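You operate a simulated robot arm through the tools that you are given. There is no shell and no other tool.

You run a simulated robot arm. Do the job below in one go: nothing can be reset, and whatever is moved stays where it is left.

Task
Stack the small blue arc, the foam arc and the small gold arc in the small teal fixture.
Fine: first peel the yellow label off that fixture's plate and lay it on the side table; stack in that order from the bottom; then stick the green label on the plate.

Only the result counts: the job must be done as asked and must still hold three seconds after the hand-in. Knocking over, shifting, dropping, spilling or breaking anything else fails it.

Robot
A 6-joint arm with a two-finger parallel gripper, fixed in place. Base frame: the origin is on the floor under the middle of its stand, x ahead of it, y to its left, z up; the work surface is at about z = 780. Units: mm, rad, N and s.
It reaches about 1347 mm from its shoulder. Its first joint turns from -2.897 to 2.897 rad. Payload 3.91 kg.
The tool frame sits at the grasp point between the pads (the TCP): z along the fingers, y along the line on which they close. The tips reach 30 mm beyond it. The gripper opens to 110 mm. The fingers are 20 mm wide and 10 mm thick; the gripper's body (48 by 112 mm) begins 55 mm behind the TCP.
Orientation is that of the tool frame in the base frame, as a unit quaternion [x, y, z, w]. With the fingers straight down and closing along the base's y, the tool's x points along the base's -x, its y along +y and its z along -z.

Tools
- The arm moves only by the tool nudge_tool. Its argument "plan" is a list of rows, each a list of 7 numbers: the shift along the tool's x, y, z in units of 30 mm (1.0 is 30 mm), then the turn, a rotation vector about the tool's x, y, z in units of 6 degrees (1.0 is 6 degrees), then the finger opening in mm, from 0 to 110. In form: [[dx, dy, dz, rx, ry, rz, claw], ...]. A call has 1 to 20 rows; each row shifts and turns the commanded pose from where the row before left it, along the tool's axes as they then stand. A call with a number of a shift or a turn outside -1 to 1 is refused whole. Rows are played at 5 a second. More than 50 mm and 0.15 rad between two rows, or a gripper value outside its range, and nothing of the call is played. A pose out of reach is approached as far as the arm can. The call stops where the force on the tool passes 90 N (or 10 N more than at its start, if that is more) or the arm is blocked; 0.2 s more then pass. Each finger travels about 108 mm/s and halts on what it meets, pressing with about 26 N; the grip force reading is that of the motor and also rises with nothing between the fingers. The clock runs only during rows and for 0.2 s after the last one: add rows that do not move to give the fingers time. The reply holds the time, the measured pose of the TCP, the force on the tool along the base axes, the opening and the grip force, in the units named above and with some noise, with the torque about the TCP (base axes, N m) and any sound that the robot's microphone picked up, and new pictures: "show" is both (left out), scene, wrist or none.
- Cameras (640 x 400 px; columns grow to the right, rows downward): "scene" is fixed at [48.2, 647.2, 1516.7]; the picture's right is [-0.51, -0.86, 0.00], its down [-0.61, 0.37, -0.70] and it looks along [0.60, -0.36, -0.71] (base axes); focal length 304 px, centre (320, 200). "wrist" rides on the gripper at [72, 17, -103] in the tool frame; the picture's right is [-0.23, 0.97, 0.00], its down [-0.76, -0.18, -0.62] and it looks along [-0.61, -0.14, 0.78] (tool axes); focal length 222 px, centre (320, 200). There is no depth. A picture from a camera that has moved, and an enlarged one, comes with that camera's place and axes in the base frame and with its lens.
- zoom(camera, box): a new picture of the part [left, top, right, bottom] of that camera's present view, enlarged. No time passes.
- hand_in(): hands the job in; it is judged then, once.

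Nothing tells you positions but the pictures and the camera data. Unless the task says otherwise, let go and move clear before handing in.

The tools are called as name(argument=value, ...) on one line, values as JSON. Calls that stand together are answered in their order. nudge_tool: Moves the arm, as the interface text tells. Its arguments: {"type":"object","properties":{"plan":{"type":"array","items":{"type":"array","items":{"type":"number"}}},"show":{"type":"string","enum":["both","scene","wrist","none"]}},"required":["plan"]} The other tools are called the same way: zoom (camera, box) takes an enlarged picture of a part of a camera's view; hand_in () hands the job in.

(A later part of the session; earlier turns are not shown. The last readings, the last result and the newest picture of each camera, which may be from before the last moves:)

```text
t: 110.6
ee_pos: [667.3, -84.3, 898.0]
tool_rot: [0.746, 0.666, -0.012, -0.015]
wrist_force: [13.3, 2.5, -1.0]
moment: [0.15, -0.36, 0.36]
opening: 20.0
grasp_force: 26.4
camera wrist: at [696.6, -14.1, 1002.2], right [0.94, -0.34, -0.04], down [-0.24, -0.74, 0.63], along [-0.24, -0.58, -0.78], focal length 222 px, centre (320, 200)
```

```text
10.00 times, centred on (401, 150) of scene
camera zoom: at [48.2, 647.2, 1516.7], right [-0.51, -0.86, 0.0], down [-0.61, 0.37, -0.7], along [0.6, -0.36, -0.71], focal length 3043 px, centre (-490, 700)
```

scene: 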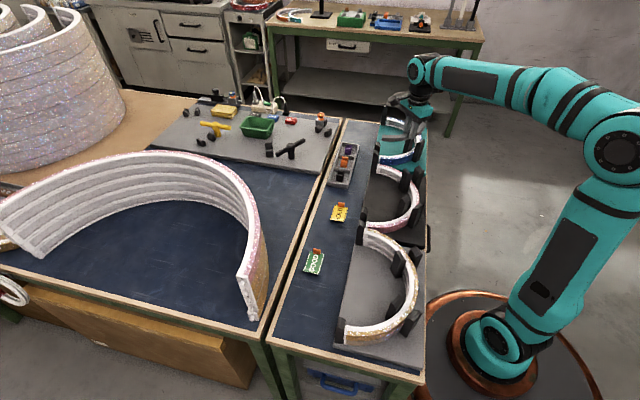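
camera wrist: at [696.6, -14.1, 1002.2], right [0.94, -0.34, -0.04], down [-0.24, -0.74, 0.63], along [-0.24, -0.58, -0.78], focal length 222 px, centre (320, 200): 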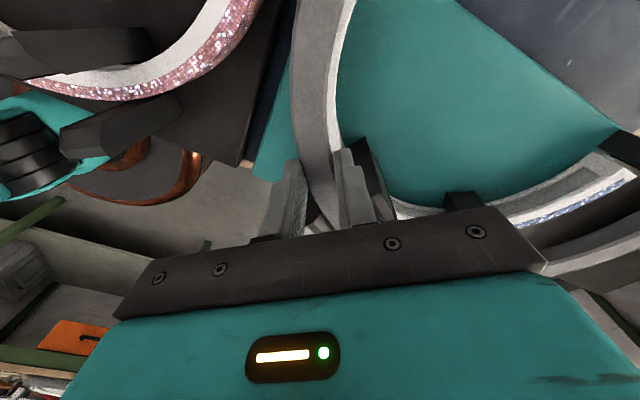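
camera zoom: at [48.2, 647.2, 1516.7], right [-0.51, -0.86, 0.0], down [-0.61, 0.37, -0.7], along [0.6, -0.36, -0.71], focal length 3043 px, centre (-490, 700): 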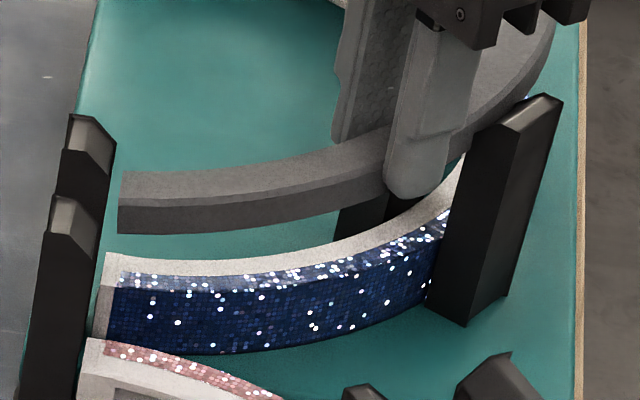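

Now the near outer post is pushing (13 N toward +x). Both contacts say the foam should go ~2.5 mm further along the table (+e1). Lift 12 mm, shift, and re-try.

nudge_tool(plan=[[0, 0, -0.2, 0, 0, 0, 16], [0, 0, -0.3, 0, 0, 0, 16], [-0.042, 0.07, 0, 0, 0, 0, 16], [0, 0, 0, 0, 0, 0, 16], [0, 0, 0, 0, 0, 0, 16]], show="none")

nudge_tool(plan=[[0, 0, 0, 0, 0, 0, 16]], show="wrist")

zoom(camera="wrist", box=[480, 120, 640, 270])

zoom(camera="wrist", box=[240, 80, 400, 230])

zoom(camera="scene", box=[376, 130, 426, 170])

```text
t: 111.8
ee_pos: [670.3, -85.6, 914.0]
tool_rot: [0.746, 0.665, -0.012, -0.015]
wrist_force: [0.0, -0.4, -0.2]
moment: [0.0, 0.0, -0.01]
opening: 19.7
grasp_force: 25.7
```

```text
t: 112.2
ee_pos: [669.5, -85.5, 915.0]
tool_rot: [0.746, 0.665, -0.011, -0.014]
wrist_force: [0.5, -0.2, 0.5]
moment: [-0.01, -0.01, -0.02]
opening: 19.7
grasp_force: 26.0
camera wrist: at [699.2, -16.7, 1017.2], right [0.94, -0.34, -0.04], down [-0.24, -0.74, 0.63], along [-0.24, -0.58, -0.78], focal length 222 px, centre (320, 200)
```

wrist: 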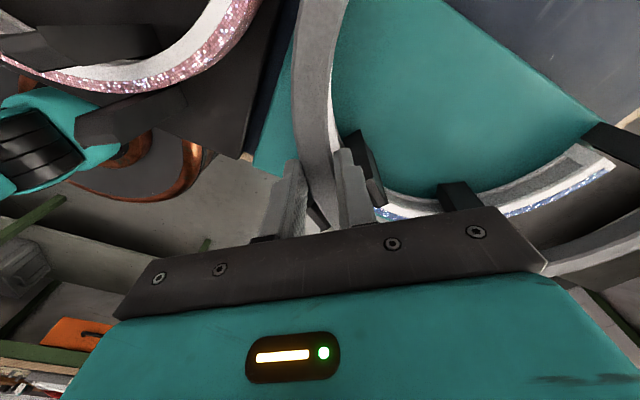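

```text
2.67 times, centred on (560, 195) of wrist
camera zoom: at [699.2, -16.7, 1017.2], right [0.94, -0.34, -0.04], down [-0.24, -0.74, 0.63], along [-0.24, -0.58, -0.78], focal length 592 px, centre (-320, 213)
```

zoom: 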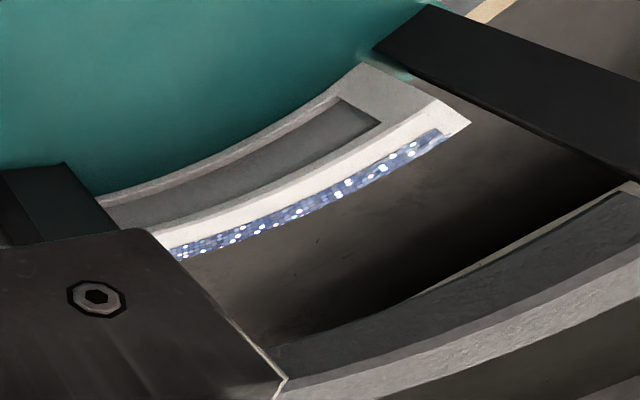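

```text
2.67 times, centred on (320, 155) of wrist
camera zoom: at [699.2, -16.7, 1017.2], right [0.94, -0.34, -0.04], down [-0.24, -0.74, 0.63], along [-0.24, -0.58, -0.78], focal length 592 px, centre (320, 320)
```

zoom: 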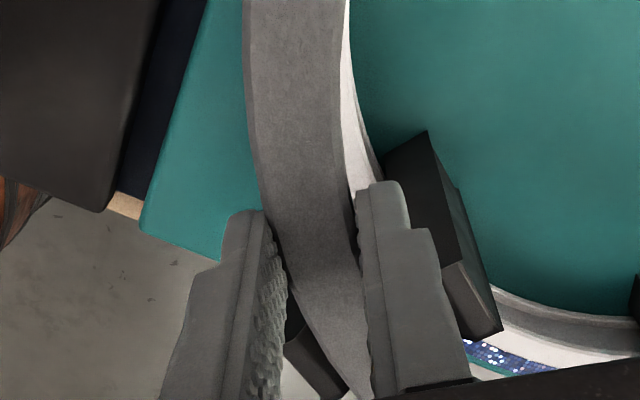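

```text
10.00 times, centred on (401, 150) of scene
camera zoom: at [48.2, 647.2, 1516.7], right [-0.51, -0.86, 0.0], down [-0.61, 0.37, -0.7], along [0.6, -0.36, -0.71], focal length 3043 px, centre (-490, 700)
```

zoom: 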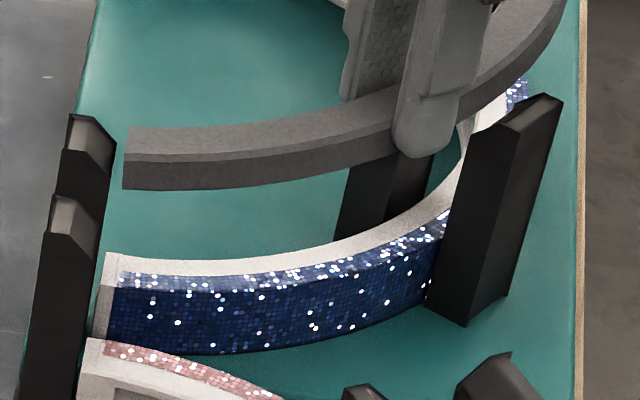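

No contact forces now. The foam is pitched slightly (near end low), which will level itself against the blue arc. Continue down step by step.

nudge_tool(plan=[[0, 0, 0.15, 0, 0, 0, 16], [0, 0, 0.15, 0, 0, 0, 16], [0, 0, 0.1, 0, 0, 0, 16], [0, 0, 0, 0, 0, 0, 16]], show="none")

nudge_tool(plan=[[0, 0, 0.1, 0, 0, 0, 16], [0, 0, 0, 0, 0, 0, 16]], show="none")

zoom(camera="scene", box=[376, 130, 426, 170])

zoom(camera="wrist", box=[480, 120, 640, 270])

```text
t: 113.2
ee_pos: [669.6, -85.8, 900.4]
tool_rot: [0.747, 0.665, -0.012, -0.014]
wrist_force: [0.9, -1.0, 0.0]
moment: [0.01, 0.0, -0.02]
opening: 19.6
grasp_force: 26.0
```

```text
t: 113.8
ee_pos: [670.6, -85.4, 898.6]
tool_rot: [0.747, 0.665, -0.011, -0.014]
wrist_force: [0.3, 0.2, -0.9]
moment: [0.0, 0.03, 0.01]
opening: 19.6
grasp_force: 26.1
```

```text
10.00 times, centred on (401, 150) of scene
camera zoom: at [48.2, 647.2, 1516.7], right [-0.51, -0.86, 0.0], down [-0.61, 0.37, -0.7], along [0.6, -0.36, -0.71], focal length 3043 px, centre (-490, 700)
```

zoom: 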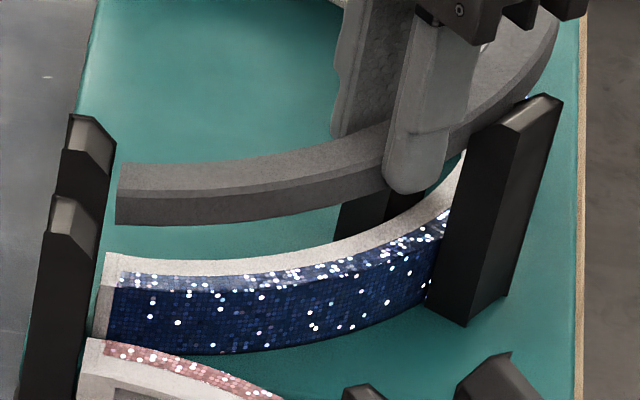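

```text
2.67 times, centred on (560, 195) of wrist
camera zoom: at [699.1, -16.1, 1001.9], right [0.94, -0.34, -0.04], down [-0.24, -0.74, 0.63], along [-0.24, -0.58, -0.78], focal length 592 px, centre (-320, 213)
```

zoom: 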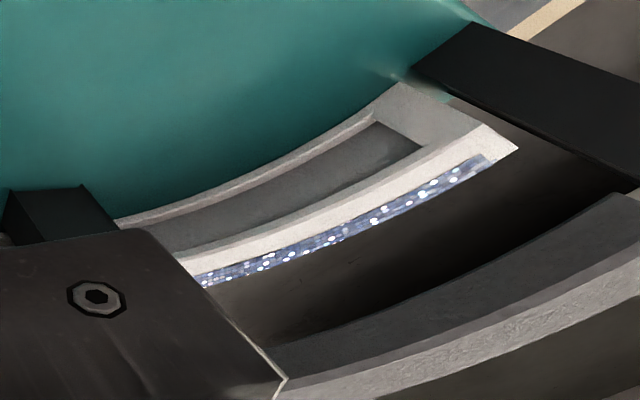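

Sliding freely this time. Continue down toward the blue arc's top.

nudge_tool(plan=[[0, 0, 0.15, 0, 0, 0, 16], [0, 0, 0.15, 0, 0, 0, 16], [0, 0, 0.15, 0, 0, 0, 16], [0, 0, 0, 0, 0, 0, 16]], show="none")

nudge_tool(plan=[[0, 0, 0.15, 0, 0, 0, 16], [0, 0, 0.1, 0, 0, 0, 16], [0, 0, 0, 0, 0, 0, 16]], show="none")

zoom(camera="scene", box=[376, 130, 426, 170])

zoom(camera="scene", box=[375, 90, 435, 150])

```text
t: 114.8
ee_pos: [670.0, -85.2, 883.5]
tool_rot: [0.746, 0.665, -0.012, -0.014]
wrist_force: [0.1, 0.7, 0.1]
moment: [-0.02, -0.02, -0.02]
opening: 19.9
grasp_force: 25.8
```

```text
t: 115.6
ee_pos: [668.8, -86.6, 876.3]
tool_rot: [0.746, 0.665, -0.011, -0.014]
wrist_force: [2.5, -0.1, -0.1]
moment: [0.02, -0.09, 0.1]
opening: 19.7
grasp_force: 26.3
```

```text
10.00 times, centred on (401, 150) of scene
camera zoom: at [48.2, 647.2, 1516.7], right [-0.51, -0.86, 0.0], down [-0.61, 0.37, -0.7], along [0.6, -0.36, -0.71], focal length 3043 px, centre (-490, 700)
```

zoom: 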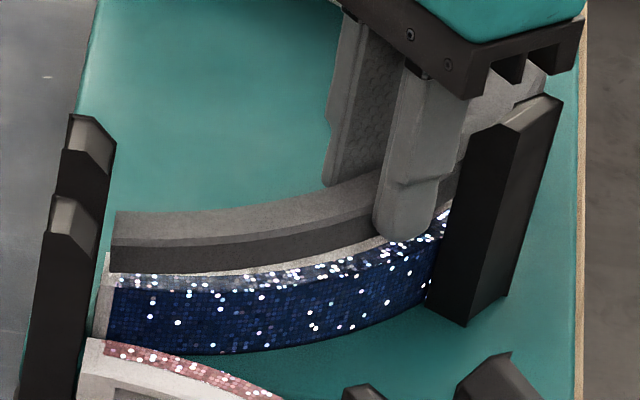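

```text
6.67 times, centred on (405, 120) of scene
camera zoom: at [48.2, 647.2, 1516.7], right [-0.51, -0.86, 0.0], down [-0.61, 0.37, -0.7], along [0.6, -0.36, -0.71], focal length 2029 px, centre (-247, 733)
```

zoom: 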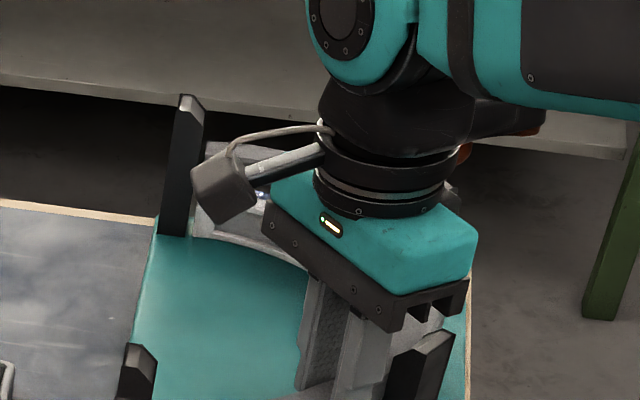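

nudge_tool(plan=[[0, 0, 0.1, 0, 0, 0, 16], [0, 0, 0.1, 0, 0, 0, 16], [0, 0, 0, 0, 0, 0, 16]], show="none")

zoom(camera="scene", box=[376, 130, 426, 170])

zoom(camera="wrist", box=[240, 20, 640, 270])

```text
t: 116.4
ee_pos: [669.8, -85.2, 872.2]
tool_rot: [0.746, 0.665, -0.012, -0.014]
wrist_force: [0.8, -0.3, 0.1]
moment: [0.02, 0.02, 0.01]
opening: 19.8
grasp_force: 26.1
```

```text
10.00 times, centred on (401, 150) of scene
camera zoom: at [48.2, 647.2, 1516.7], right [-0.51, -0.86, 0.0], down [-0.61, 0.37, -0.7], along [0.6, -0.36, -0.71], focal length 3043 px, centre (-490, 700)
```

zoom: 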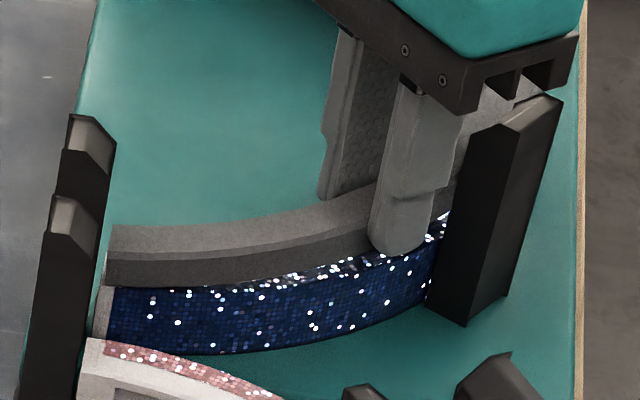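

```text
1.60 times, centred on (440, 145) of wrist
camera zoom: at [698.4, -16.0, 974.9], right [0.94, -0.34, -0.04], down [-0.24, -0.74, 0.63], along [-0.24, -0.58, -0.78], focal length 355 px, centre (128, 288)
```

zoom: 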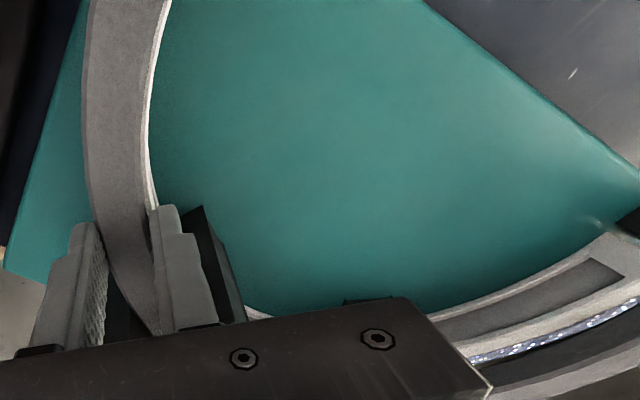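

nudge_tool(plan=[[0, 0, 0.07, 0, 0, 0, 16], [0, 0, 0.07, 0, 0, 0, 16], [0, 0, 0, 0, 0, 0, 16]], show="none")

nudge_tool(plan=[[0, 0, 0.05, 0, 0, 0, 16], [0, 0, 0, 0, 0, 0, 16]], show="none")

zoom(camera="scene", box=[376, 130, 426, 170])

zoom(camera="wrist", box=[440, 120, 640, 245])

```text
t: 117.2
ee_pos: [668.6, -84.7, 867.6]
tool_rot: [0.746, 0.665, -0.011, -0.013]
wrist_force: [10.0, 2.0, 15.7]
moment: [0.78, -0.62, 0.21]
opening: 19.9
grasp_force: 25.8
```

```text
t: 117.8
ee_pos: [668.8, -84.8, 866.4]
tool_rot: [0.746, 0.665, -0.012, -0.014]
wrist_force: [12.6, 0.0, 16.5]
moment: [0.64, -0.64, 0.26]
opening: 20.3
grasp_force: 26.8
```

```text
10.00 times, centred on (401, 150) of scene
camera zoom: at [48.2, 647.2, 1516.7], right [-0.51, -0.86, 0.0], down [-0.61, 0.37, -0.7], along [0.6, -0.36, -0.71], focal length 3043 px, centre (-490, 700)
```

zoom: 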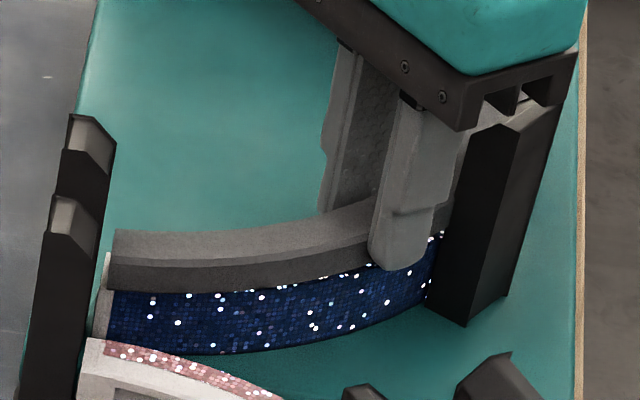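

```text
3.20 times, centred on (540, 182) of wrist
camera zoom: at [697.2, -16.5, 969.0], right [0.94, -0.34, -0.04], down [-0.24, -0.74, 0.63], along [-0.24, -0.58, -0.78], focal length 711 px, centre (-384, 256)
```

zoom: 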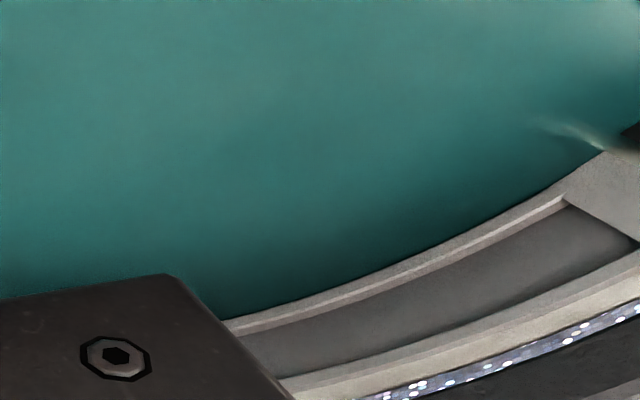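

The foam's near half is resting on the blue arc (16 N). I'll ease off and open so it can drop level.

nudge_tool(plan=[[0, 0, -0.04, 0, 0, 0, 16], [0, 0, 0, 0, 0, 0, 22], [0, 0, 0, 0, 0, 0, 28], [0, 0, 0, 0, 0, 0, 38], [0, 0, 0, 0, 0, 0, 38], [0, 0, 0, 0, 0, 0, 38]], show="wrist")

zoom(camera="scene", box=[376, 130, 426, 170])

zoom(camera="wrist", box=[240, 20, 640, 270])

zoom(camera="scene", box=[375, 90, 435, 150])

```text
t: 119.2
ee_pos: [668.2, -84.5, 866.4]
tool_rot: [0.746, 0.665, -0.012, -0.014]
wrist_force: [-0.4, 0.1, -0.5]
moment: [0.03, -0.03, -0.01]
opening: 38.0
grasp_force: 0.0
camera wrist: at [697.1, -15.8, 969.8], right [0.94, -0.34, -0.04], down [-0.24, -0.74, 0.63], along [-0.24, -0.58, -0.78], focal length 222 px, centre (320, 200)
```

wrist: 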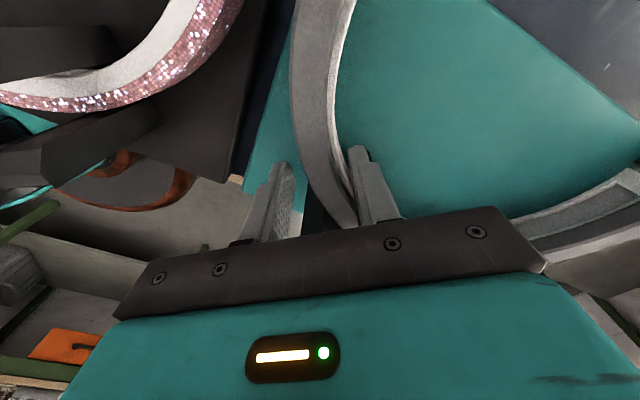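

```text
10.00 times, centred on (401, 150) of scene
camera zoom: at [48.2, 647.2, 1516.7], right [-0.51, -0.86, 0.0], down [-0.61, 0.37, -0.7], along [0.6, -0.36, -0.71], focal length 3043 px, centre (-490, 700)
```

zoom: 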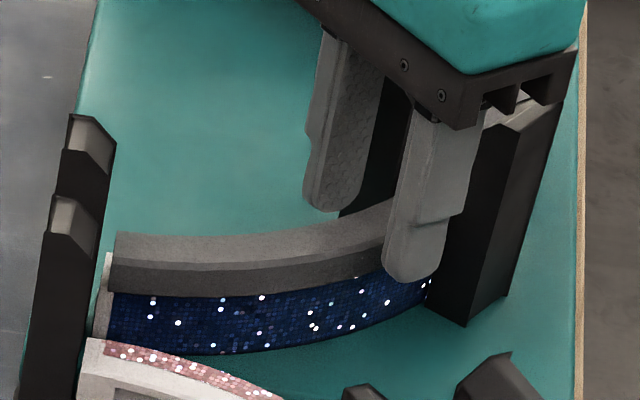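

```text
1.60 times, centred on (440, 145) of wrist
camera zoom: at [697.1, -15.8, 969.8], right [0.94, -0.34, -0.04], down [-0.24, -0.74, 0.63], along [-0.24, -0.58, -0.78], focal length 355 px, centre (128, 288)
```

zoom: 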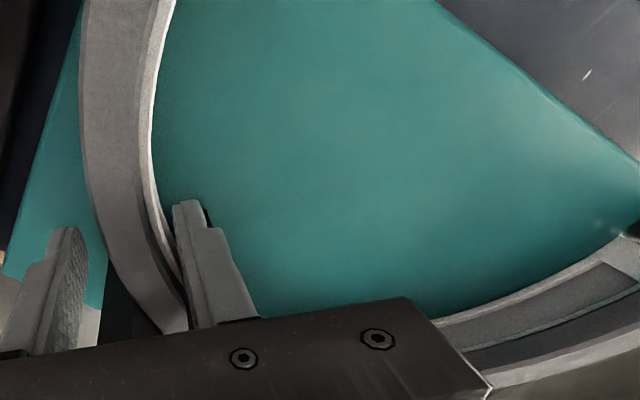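

```text
6.67 times, centred on (405, 120) of scene
camera zoom: at [48.2, 647.2, 1516.7], right [-0.51, -0.86, 0.0], down [-0.61, 0.37, -0.7], along [0.6, -0.36, -0.71], focal length 2029 px, centre (-247, 733)
```

zoom: 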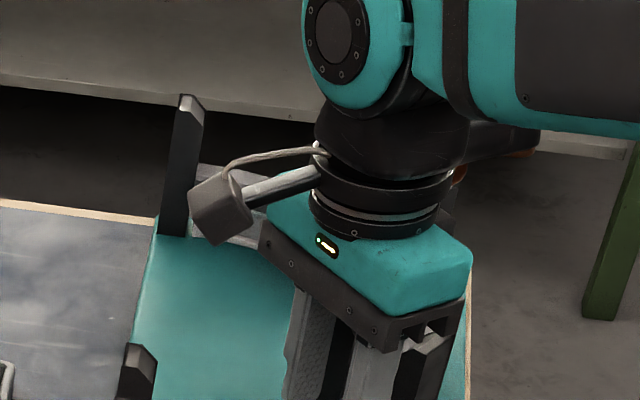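

The foam settled level on the blue arc. Withdraw straight up and undo the small tilt.

nudge_tool(plan=[[0, 0, -0.4, 0, 0, 0, 38], [0, 0, -0.8, 0, 0, 0, 38], [0, 0, -0.9, 0, 0, 0, 38], [0, 0, -1, 0, 0, 0, 38], [0, 0, -1, -0.17, 0, -0.1, 50], [0, 0, -1, -0.18, 0, -0.09, 60], [0, 0, 0, 0, 0, 0, 60]], show="both")

zoom(camera="scene", box=[360, 95, 440, 175])

zoom(camera="wrist", box=[240, 0, 640, 250])

```text
t: 120.8
ee_pos: [674.4, -85.1, 1020.4]
tool_rot: [0.74, 0.673, 0.0, -0.001]
wrist_force: [0.2, 0.1, 0.5]
moment: [0.01, 0.01, -0.02]
opening: 60.2
grasp_force: 0.1
camera wrist: at [697.7, -16.4, 1123.7], right [0.95, -0.32, 0.0], down [-0.25, -0.74, 0.62], along [-0.2, -0.59, -0.78], focal length 222 px, centre (320, 200)
```

scene: 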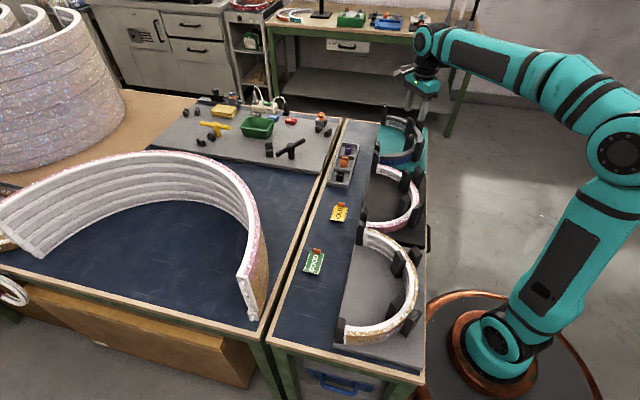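
wrist: 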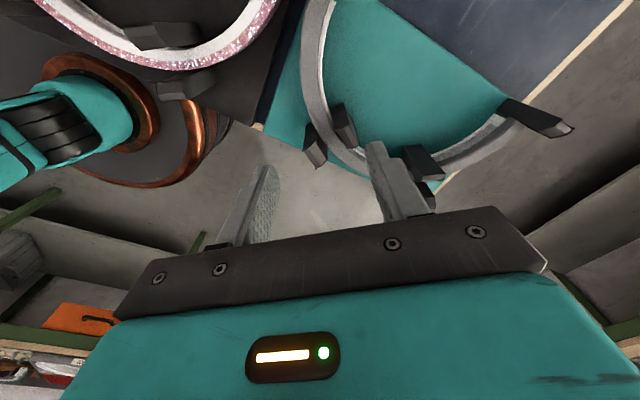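

```text
5.00 times, centred on (400, 135) of scene
camera zoom: at [48.2, 647.2, 1516.7], right [-0.51, -0.86, 0.0], down [-0.61, 0.37, -0.7], along [0.6, -0.36, -0.71], focal length 1522 px, centre (-80, 525)
```

zoom: 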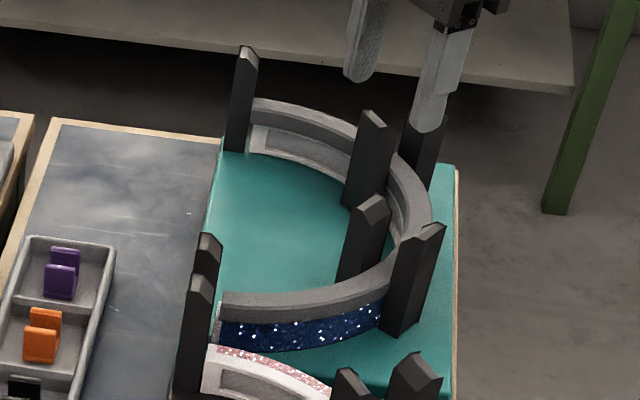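

```text
1.60 times, centred on (440, 125) of wrist
camera zoom: at [697.7, -16.4, 1123.7], right [0.95, -0.32, 0.0], down [-0.25, -0.74, 0.62], along [-0.2, -0.59, -0.78], focal length 355 px, centre (128, 320)
```

zoom: 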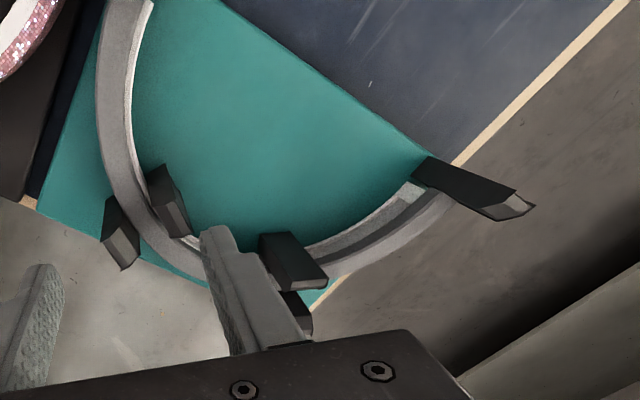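

The foam is seated flush on the blue arc between all posts. Next is the gold arc: rotate back to the arc-gripping orientation and travel toward the grey fixture.

nudge_tool(plan=[[0, 0, 0, 0, 0, -0.922, 60], [0, 0, 0, 0, 0, -0.922, 60], [0, 0, 0, 0, 0, -0.922, 60], [0, 0, 0, 0, 0, -0.922, 60], [0, 0, 0, 0, 0, -0.922, 60], [0, 0, 0, 0, 0, -0.922, 60], [0, 0, 0, 0, 0, -0.922, 60], [0, 0, 0, 0, 0, -0.922, 60], [0, 0, 0, 0, 0, -0.922, 60], [0.5, -0.05, 0, 0, 0, 0, 60], [0.98, -0.106, 0, 0, 0, 0, 60], [0.98, -0.106, 0, 0, 0, 0, 60], [0.98, -0.106, 0, 0, 0, 0, 60], [0.98, -0.106, 0, 0, 0, 0, 60], [0.98, -0.106, 0, 0, 0, 0, 60], [0.98, -0.106, 0, 0, 0, 0, 60], [0.98, -0.106, 0, 0, 0, 0, 60], [0.98, -0.106, 0, 0, 0, 0, 60], [0, 0, 0, 0, 0, 0, 60]], show="both")

```text
t: 124.8
ee_pos: [481.6, 73.1, 1021.4]
tool_rot: [0.388, 0.922, 0.0, -0.002]
wrist_force: [0.5, 0.1, 0.0]
moment: [0.02, 0.01, 0.03]
opening: 59.7
grasp_force: 0.0
camera wrist: at [443.6, 136.8, 1125.1], right [0.86, 0.52, 0.0], down [0.4, -0.67, 0.62], along [0.32, -0.53, -0.78], focal length 222 px, centre (320, 200)
```

scene: 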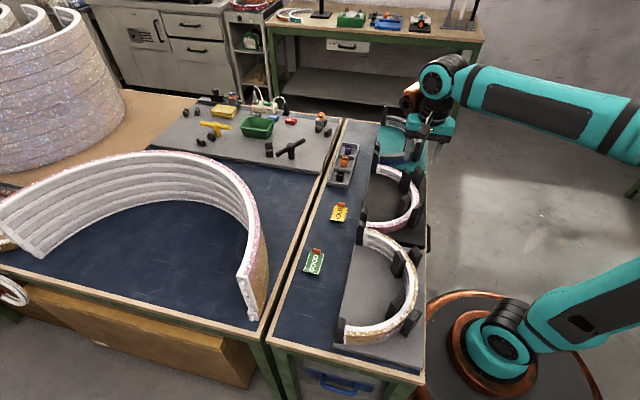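
wrist: 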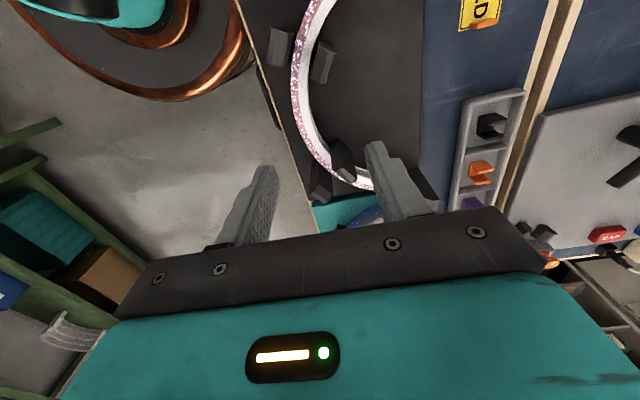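

nudge_tool(plan=[[0.5, -0.03, 0, 0, 0, 0, 60], [0.9, -0.065, 0, 0, 0, 0, 60], [0.9, -0.065, 0, 0, 0, 0, 60], [0.9, -0.065, 0, 0, 0, 0, 60], [0.9, -0.065, 0, 0, 0, 0, 60], [0.9, -0.065, 0, 0, 0, 0, 60], [0.9, -0.065, 0, 0, 0, 0, 60], [0.9, -0.065, 0, 0, 0, 0, 60], [0.9, -0.065, 0, 0, 0, 0, 60], [0.9, -0.065, 0, 0, 0, 0, 60], [0.5, 0, 0, 0, 0, 0, 60], [0, 0, 0, 0, 0, 0, 60]], show="both")

zoom(camera="wrist", box=[160, 0, 480, 200])

```text
t: 127.4
ee_pos: [275.7, 255.9, 1020.4]
tool_rot: [0.387, 0.922, 0.001, 0.0]
wrist_force: [-0.8, 0.3, 0.6]
moment: [-0.02, -0.03, 0.0]
opening: 60.2
grasp_force: 0.1
camera wrist: at [237.7, 318.7, 1124.9], right [0.86, 0.52, 0.0], down [0.4, -0.67, 0.62], along [0.32, -0.53, -0.78], focal length 222 px, centre (320, 200)
```

scene: 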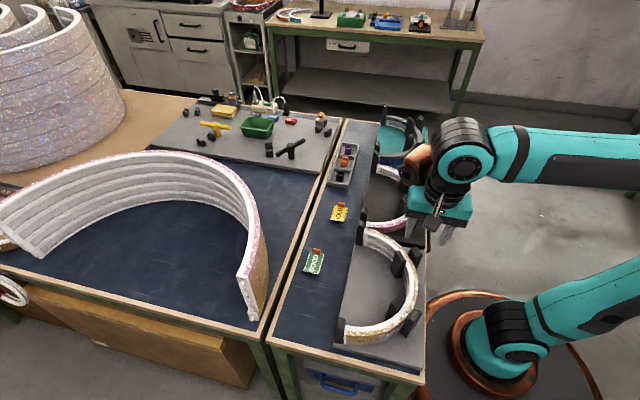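
wrist: 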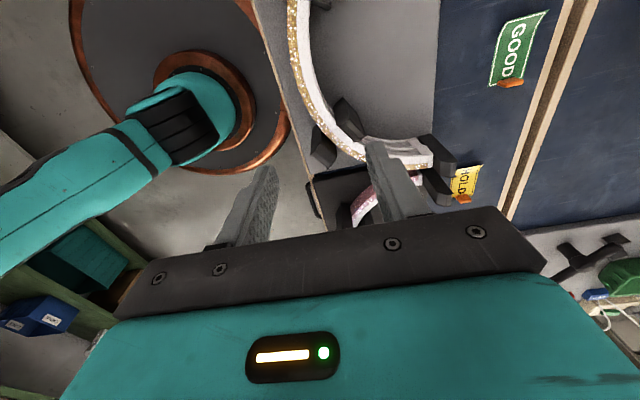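

```text
2.00 times, centred on (320, 100) of wrist
camera zoom: at [237.7, 318.7, 1124.9], right [0.86, 0.52, 0.0], down [0.4, -0.67, 0.62], along [0.32, -0.53, -0.78], focal length 444 px, centre (320, 400)
```

zoom: 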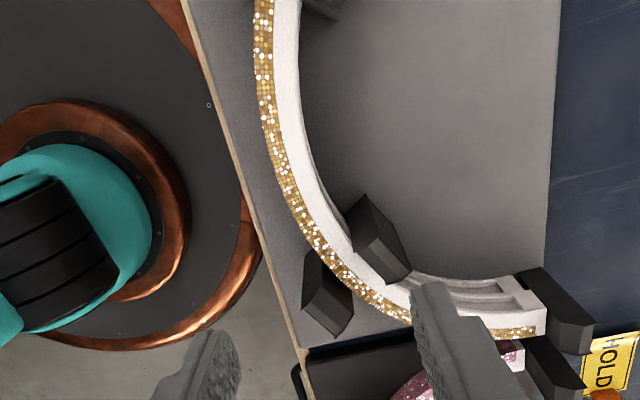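

zoom(camera="wrist", box=[290, 85, 410, 160])

zoom(camera="wrist", box=[260, 0, 380, 75])

```text
5.33 times, centred on (350, 122) of wrist
camera zoom: at [237.7, 318.7, 1124.9], right [0.86, 0.52, 0.0], down [0.4, -0.67, 0.62], along [0.32, -0.53, -0.78], focal length 1185 px, centre (160, 613)
```

zoom: 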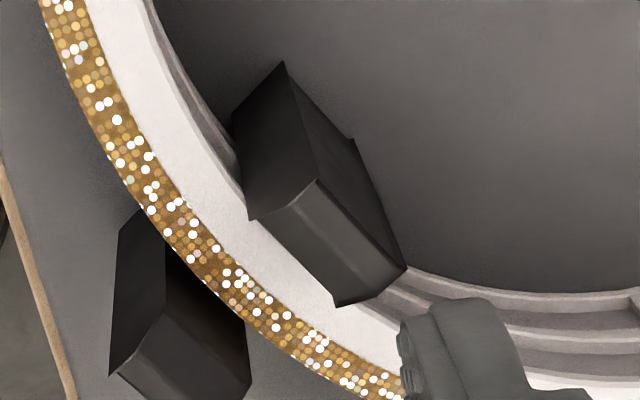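

```text
5.33 times, centred on (320, 38) of wrist
camera zoom: at [237.7, 318.7, 1124.9], right [0.86, 0.52, 0.0], down [0.4, -0.67, 0.62], along [0.32, -0.53, -0.78], focal length 1185 px, centre (320, 1067)
```

zoom: 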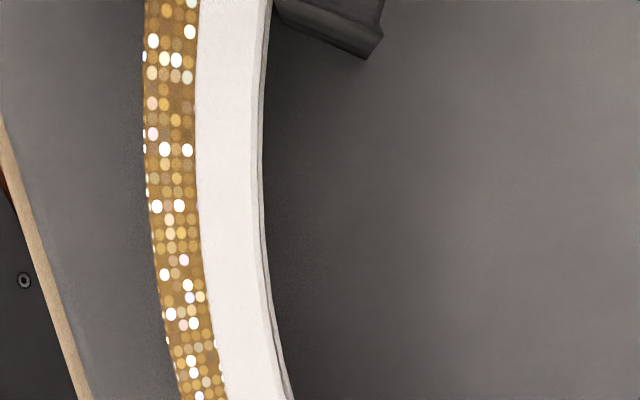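

The gold fixture's pitch is now known, so the gold apex grip point is about (245, 273). Move above it and check the wall's centring.

nudge_tool(plan=[[0.6, -0.17, 0, 0, 0, 0, 60], [0.53, -0.16, 0.5, 0, 0, 0, 60], [0, 0, 0.9, 0, 0, 0, 60], [0, 0, 0.9, 0, 0, 0, 60], [0, 0, 0, 0, 0, 0, 60], [0, 0, 0, 0, 0, 0, 60]], show="both")

zoom(camera="wrist", box=[200, 40, 440, 190])

```text
t: 128.8
ee_pos: [245.2, 273.7, 950.8]
tool_rot: [0.388, 0.922, 0.002, 0.0]
wrist_force: [0.3, -0.1, 0.6]
moment: [-0.02, 0.0, 0.01]
opening: 60.2
grasp_force: 0.1
camera wrist: at [207.9, 337.1, 1055.6], right [0.86, 0.52, 0.0], down [0.4, -0.67, 0.62], along [0.32, -0.53, -0.78], focal length 222 px, centre (320, 200)
```

scene: 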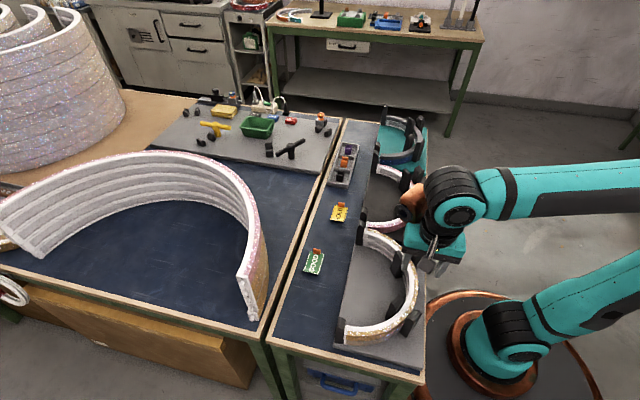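
wrist: 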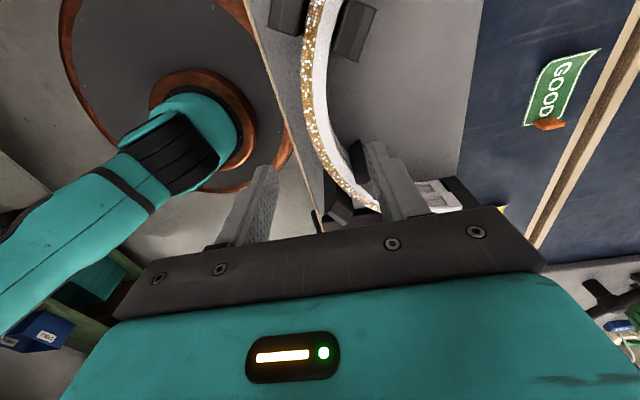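

```text
2.67 times, centred on (320, 115) of wrist
camera zoom: at [207.9, 337.1, 1055.6], right [0.86, 0.52, 0.0], down [0.4, -0.67, 0.62], along [0.32, -0.53, -0.78], focal length 592 px, centre (320, 427)
```

zoom: 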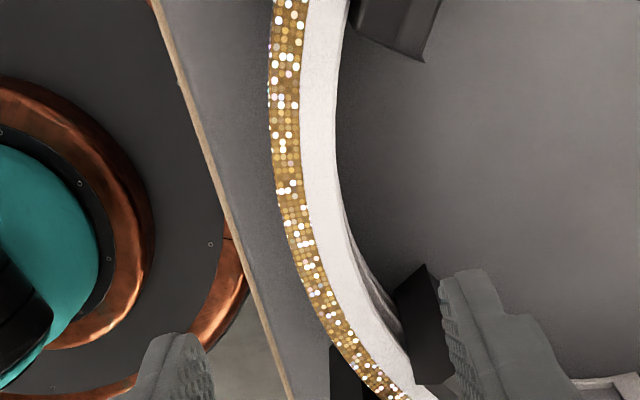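

Centred over the gold wall. Descend to gripping height.

nudge_tool(plan=[[0, 0, 0.8, 0, 0, 0, 60], [0, 0, 0.8, 0, 0, 0, 60], [0, 0, 0.7, 0, 0, 0, 60], [0, 0, 0.35, 0, 0, 0, 50], [0, 0, 0.2, 0, 0, 0, 44], [0, 0, 0, 0, 0, 0, 40], [0, 0, 0, 0, 0, 0, 40]], show="both")

zoom(camera="wrist", box=[240, 100, 400, 200])

zoom(camera="scene", box=[380, 235, 440, 295])

```text
t: 130.4
ee_pos: [243.7, 274.6, 867.0]
tool_rot: [0.388, 0.922, 0.001, 0.0]
wrist_force: [0.5, -0.2, 0.4]
moment: [0.02, 0.01, -0.01]
opening: 40.0
grasp_force: 0.1
camera wrist: at [205.6, 337.6, 970.8], right [0.86, 0.52, 0.0], down [0.4, -0.67, 0.62], along [0.32, -0.53, -0.78], focal length 222 px, centre (320, 200)
```

scene: 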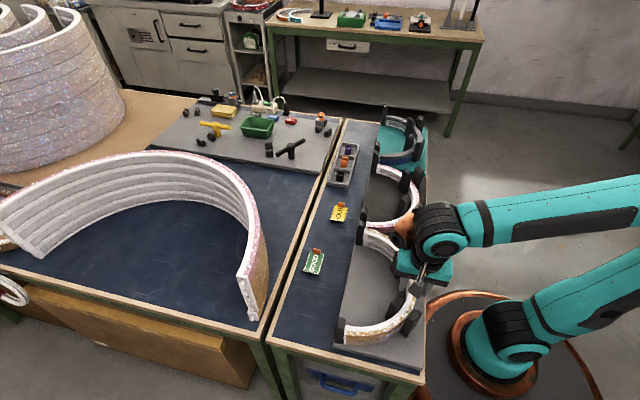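
wrist: 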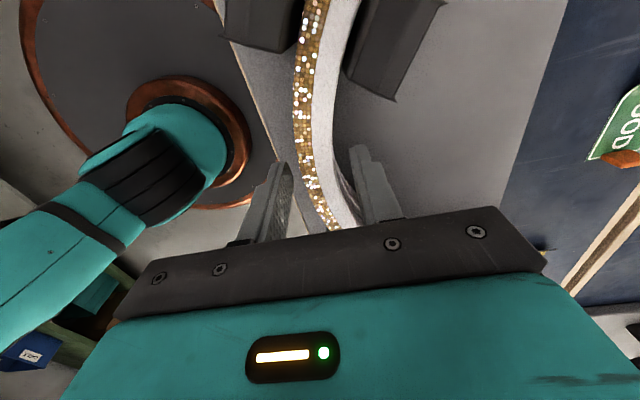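

```text
4.00 times, centred on (320, 150) of wrist
camera zoom: at [205.6, 337.6, 970.8], right [0.86, 0.52, 0.0], down [0.4, -0.67, 0.62], along [0.32, -0.53, -0.78], focal length 888 px, centre (320, 400)
```

zoom: 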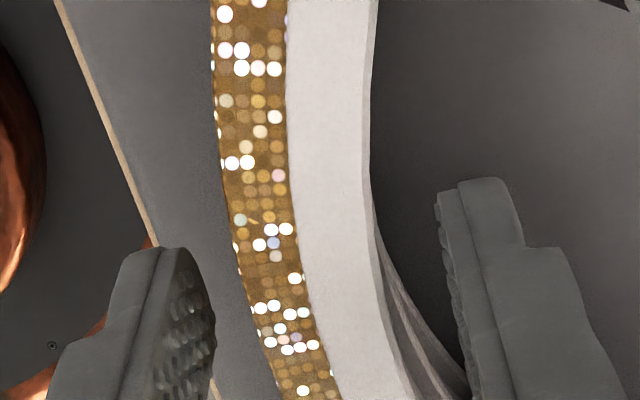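

```text
6.67 times, centred on (410, 265) of scene
camera zoom: at [48.2, 647.2, 1516.7], right [-0.51, -0.86, 0.0], down [-0.61, 0.37, -0.7], along [0.6, -0.36, -0.71], focal length 2029 px, centre (-280, -233)
```

zoom: 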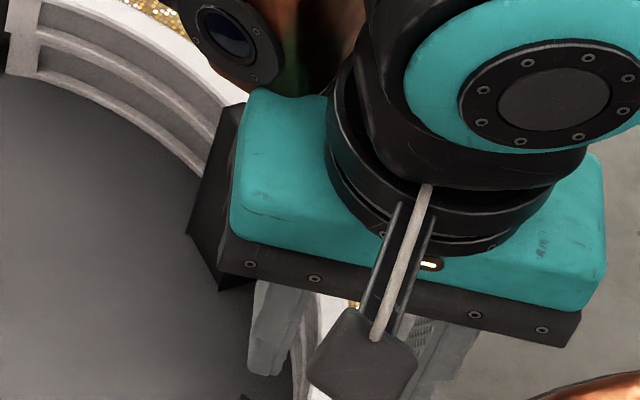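

nudge_tool(plan=[[0, 0, 0.09, 0, 0, 0, 40], [0, 0, 0, 0, 0, 0, 30], [0, 0, 0, 0, 0, 0, 12], [0, 0, 0, 0, 0, 0, 0], [0, 0, 0, 0, 0, 0, 0], [0, 0, 0, 0, 0, 0, 0]], show="wrist")

nudge_tool(plan=[[0, 0, -0.1, 0, 0, 0, 0], [0, 0, -0.1, 0, 0, 0, 0], [0, 0, -0.1, 0, 0, 0, 0], [0, 0, -0.1, 0, 0, 0, 0], [0, 0, 0, 0, 0, 0, 0]], show="none")

zoom(camera="scene", box=[330, 225, 430, 350])

zoom(camera="scene", box=[335, 305, 395, 350])

```text
t: 131.8
ee_pos: [243.8, 274.5, 864.0]
tool_rot: [0.388, 0.921, 0.001, -0.001]
wrist_force: [0.3, 0.2, 1.1]
moment: [-0.03, 0.03, 0.1]
opening: 20.8
grasp_force: 25.9
camera wrist: at [206.2, 338.0, 968.1], right [0.86, 0.52, 0.0], down [0.4, -0.67, 0.62], along [0.32, -0.53, -0.78], focal length 222 px, centre (320, 200)
```

wrist: 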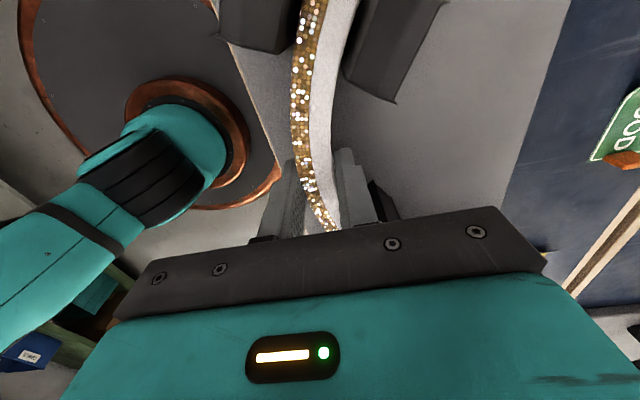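

```text
t: 133.0
ee_pos: [244.4, 274.9, 875.7]
tool_rot: [0.388, 0.922, 0.002, 0.0]
wrist_force: [-1.1, -1.3, -1.4]
moment: [-0.1, 0.09, 0.11]
opening: 20.6
grasp_force: 26.1
```

```text
3.20 times, centred on (380, 288) of scene
camera zoom: at [48.2, 647.2, 1516.7], right [-0.51, -0.86, 0.0], down [-0.61, 0.37, -0.7], along [0.6, -0.36, -0.71], focal length 974 px, centre (128, -80)
```

zoom: 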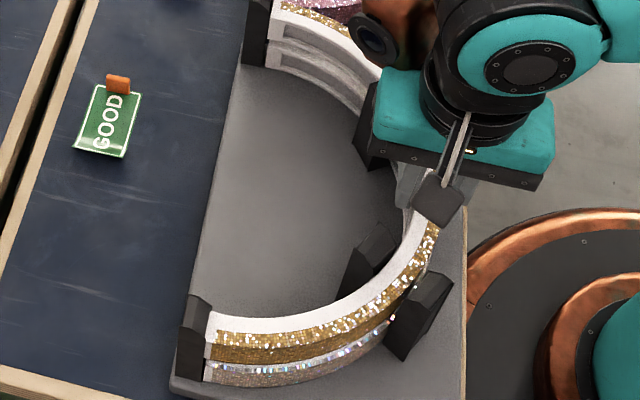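

```text
8.89 times, centred on (365, 328) of scene
camera zoom: at [48.2, 647.2, 1516.7], right [-0.51, -0.86, 0.0], down [-0.61, 0.37, -0.7], along [0.6, -0.36, -0.71], focal length 2705 px, centre (-80, -933)
```

zoom: 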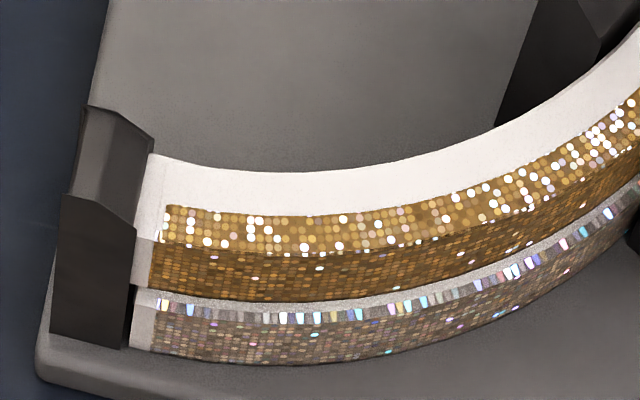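

Only the gold arc lifts. Raise it clear of the posts and record a reference view of the grey fixture's posts.

nudge_tool(plan=[[0, 0, -0.4, 0, 0, 0, 0], [0, 0, -0.5, 0, 0, 0, 0], [0, 0, -0.5, 0, 0, 0, 0], [0, 0, -0.4, 0, 0, 0, 0], [0, 0, 0, 0, 0, 0, 0], [0, 0, 0, 0, 0, 0, 0]], show="wrist")

nudge_tool(plan=[[0, 0, 0, 0, 0, 0, 0]], show="none")

zoom(camera="wrist", box=[230, 0, 470, 150])

```text
t: 134.4
ee_pos: [243.1, 274.1, 930.5]
tool_rot: [0.389, 0.921, 0.002, 0.0]
wrist_force: [0.1, 0.3, -1.5]
moment: [-0.04, 0.08, 0.0]
opening: 21.0
grasp_force: 26.0
camera wrist: at [205.2, 337.5, 1033.5], right [0.86, 0.52, 0.0], down [0.4, -0.67, 0.62], along [0.32, -0.53, -0.78], focal length 222 px, centre (320, 200)
```

wrist: 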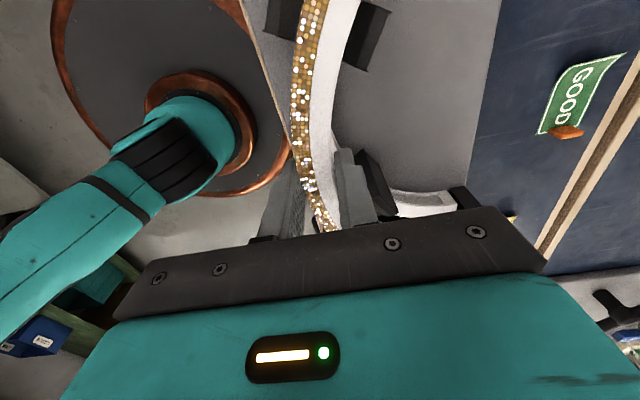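

```text
t: 134.8
ee_pos: [243.1, 273.9, 929.2]
tool_rot: [0.388, 0.922, 0.001, 0.0]
wrist_force: [0.3, 1.2, -1.3]
moment: [-0.07, 0.11, 0.02]
opening: 20.8
grasp_force: 25.9
```

```text
2.67 times, centred on (350, 75) of wrist
camera zoom: at [205.2, 337.5, 1033.4], right [0.86, 0.52, 0.0], down [0.4, -0.67, 0.62], along [0.32, -0.53, -0.78], focal length 592 px, centre (240, 533)
```

zoom: 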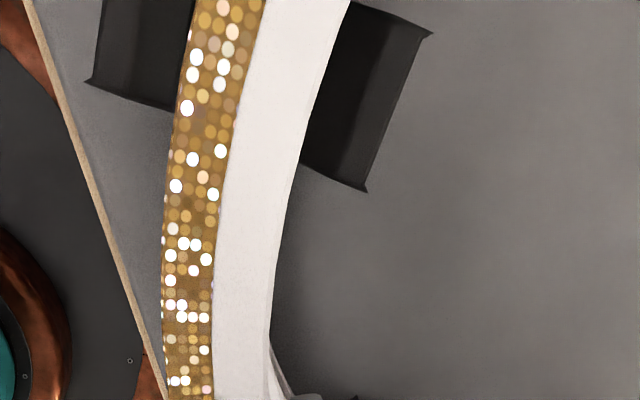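

Reference recorded. Carry the gold arc along the table toward the teal fixture.

nudge_tool(plan=[[0, 0, -0.7, 0, 0, 0, 0], [-0.4, 0, -0.7, 0, 0, 0, 0], [-0.93, 0.009, 0, 0, 0, 0, 0], [-0.93, 0.009, 0, 0, 0, 0, 0], [-0.93, 0.009, 0, 0, 0, 0, 0], [-0.93, 0.009, 0, 0, 0, 0, 0], [-0.93, 0.009, 0, 0, 0, 0, 0], [-0.93, 0.009, 0, 0, 0, 0, 0], [-0.93, 0.009, 0, 0, 0, 0, 0], [-0.93, 0.009, 0, 0, 0, 0, 0], [-0.93, 0.009, 0, 0, 0, 0, 0], [-0.93, 0.009, 0, 0, 0, 0, 0], [-0.93, 0.009, 0, 0, 0, 0, 0], [-0.93, 0.009, 0, 0, 0, 0, 0], [-0.93, 0.009, 0, 0, 0, 0, 0], [-0.93, 0.009, 0, 0, 0, 0, 0], [-0.5, 0.009, 0, 0, 0, 0, 0], [0, 0, 0, 0, 0, 0, 0]], show="scene")

```text
t: 138.6
ee_pos: [540.8, -22.0, 968.4]
tool_rot: [0.388, 0.922, 0.001, -0.001]
wrist_force: [0.2, -0.9, -1.7]
moment: [-0.08, 0.06, 0.02]
opening: 21.0
grasp_force: 25.9
```

scene: 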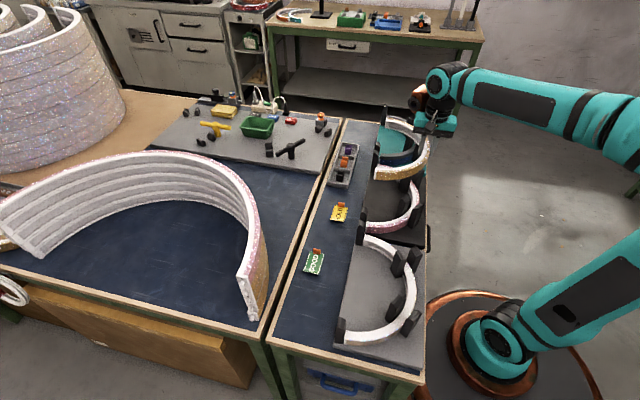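

nudge_tool(plan=[[-0.5, 0, 0, 0, 0, 0, 0], [-0.95, 0.003, 0, 0, 0, 0, 0], [-0.95, 0.003, 0, 0, 0, 0, 0], [-0.95, 0.003, 0, 0, 0, 0, 0], [-0.95, 0.003, 0, 0, 0, 0, 0], [-0.95, 0.003, 0, 0, 0, 0, 0], [-0.95, 0.003, 0, 0, 0, 0, 0], [-0.95, 0.003, 0, 0, 0, 0, 0], [-0.88, 0.003, 0, 0, 0, 0, 0], [0, 0, 0.6, 0, 0, 0, 0], [0, 0, 0.4, 0, 0, 0, 0], [0, 0, 0, 0, 0, 0, 0], [0, 0, 0, 0, 0, 0, 0]], show="wrist")

nudge_tool(plan=[[0, 0, 0, 0, 0, 0, 0]], show="none")

zoom(camera="wrist", box=[230, 0, 470, 150])

zoom(camera="scene", box=[350, 80, 440, 180])

```text
t: 141.4
ee_pos: [706.9, -193.5, 942.9]
tool_rot: [0.388, 0.922, 0.001, -0.001]
wrist_force: [-0.1, 0.2, -1.0]
moment: [-0.04, 0.04, 0.0]
opening: 20.5
grasp_force: 25.9
camera wrist: at [669.5, -131.1, 1045.6], right [0.86, 0.52, 0.0], down [0.4, -0.67, 0.62], along [0.32, -0.53, -0.78], focal length 222 px, centre (320, 200)
```

wrist: 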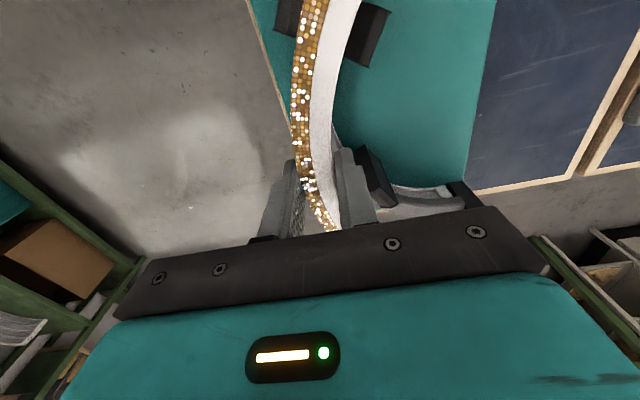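

```text
t: 141.8
ee_pos: [707.2, -194.8, 941.2]
tool_rot: [0.388, 0.922, 0.001, -0.001]
wrist_force: [-0.3, 0.3, -2.1]
moment: [-0.09, 0.06, -0.02]
opening: 20.5
grasp_force: 25.6
```

```text
2.67 times, centred on (350, 75) of wrist
camera zoom: at [669.4, -131.0, 1045.7], right [0.86, 0.52, 0.0], down [0.4, -0.67, 0.62], along [0.32, -0.53, -0.78], focal length 592 px, centre (240, 533)
```

zoom: 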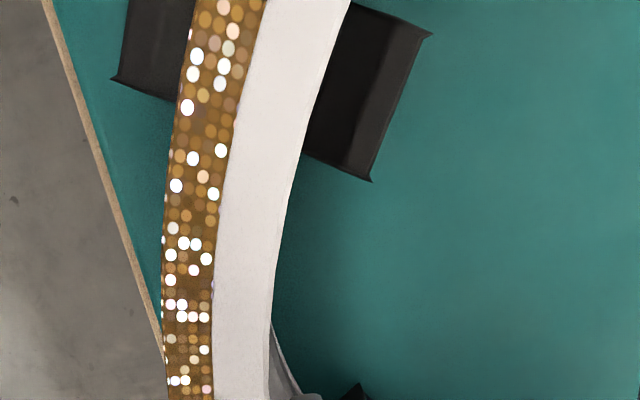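

```text
4.00 times, centred on (395, 130) of scene
camera zoom: at [48.2, 647.2, 1516.7], right [-0.51, -0.86, 0.0], down [-0.61, 0.37, -0.7], along [0.6, -0.36, -0.71], focal length 1217 px, centre (20, 480)
```

zoom: 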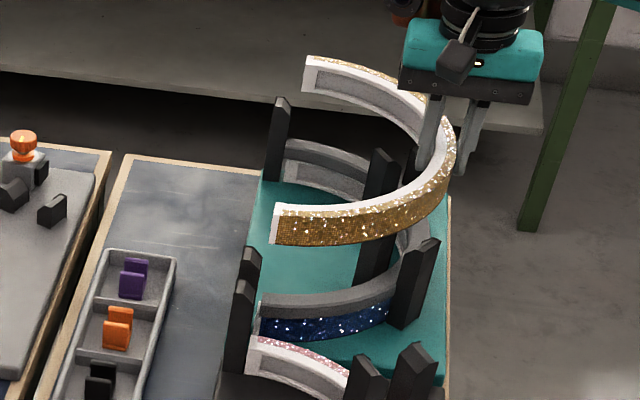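

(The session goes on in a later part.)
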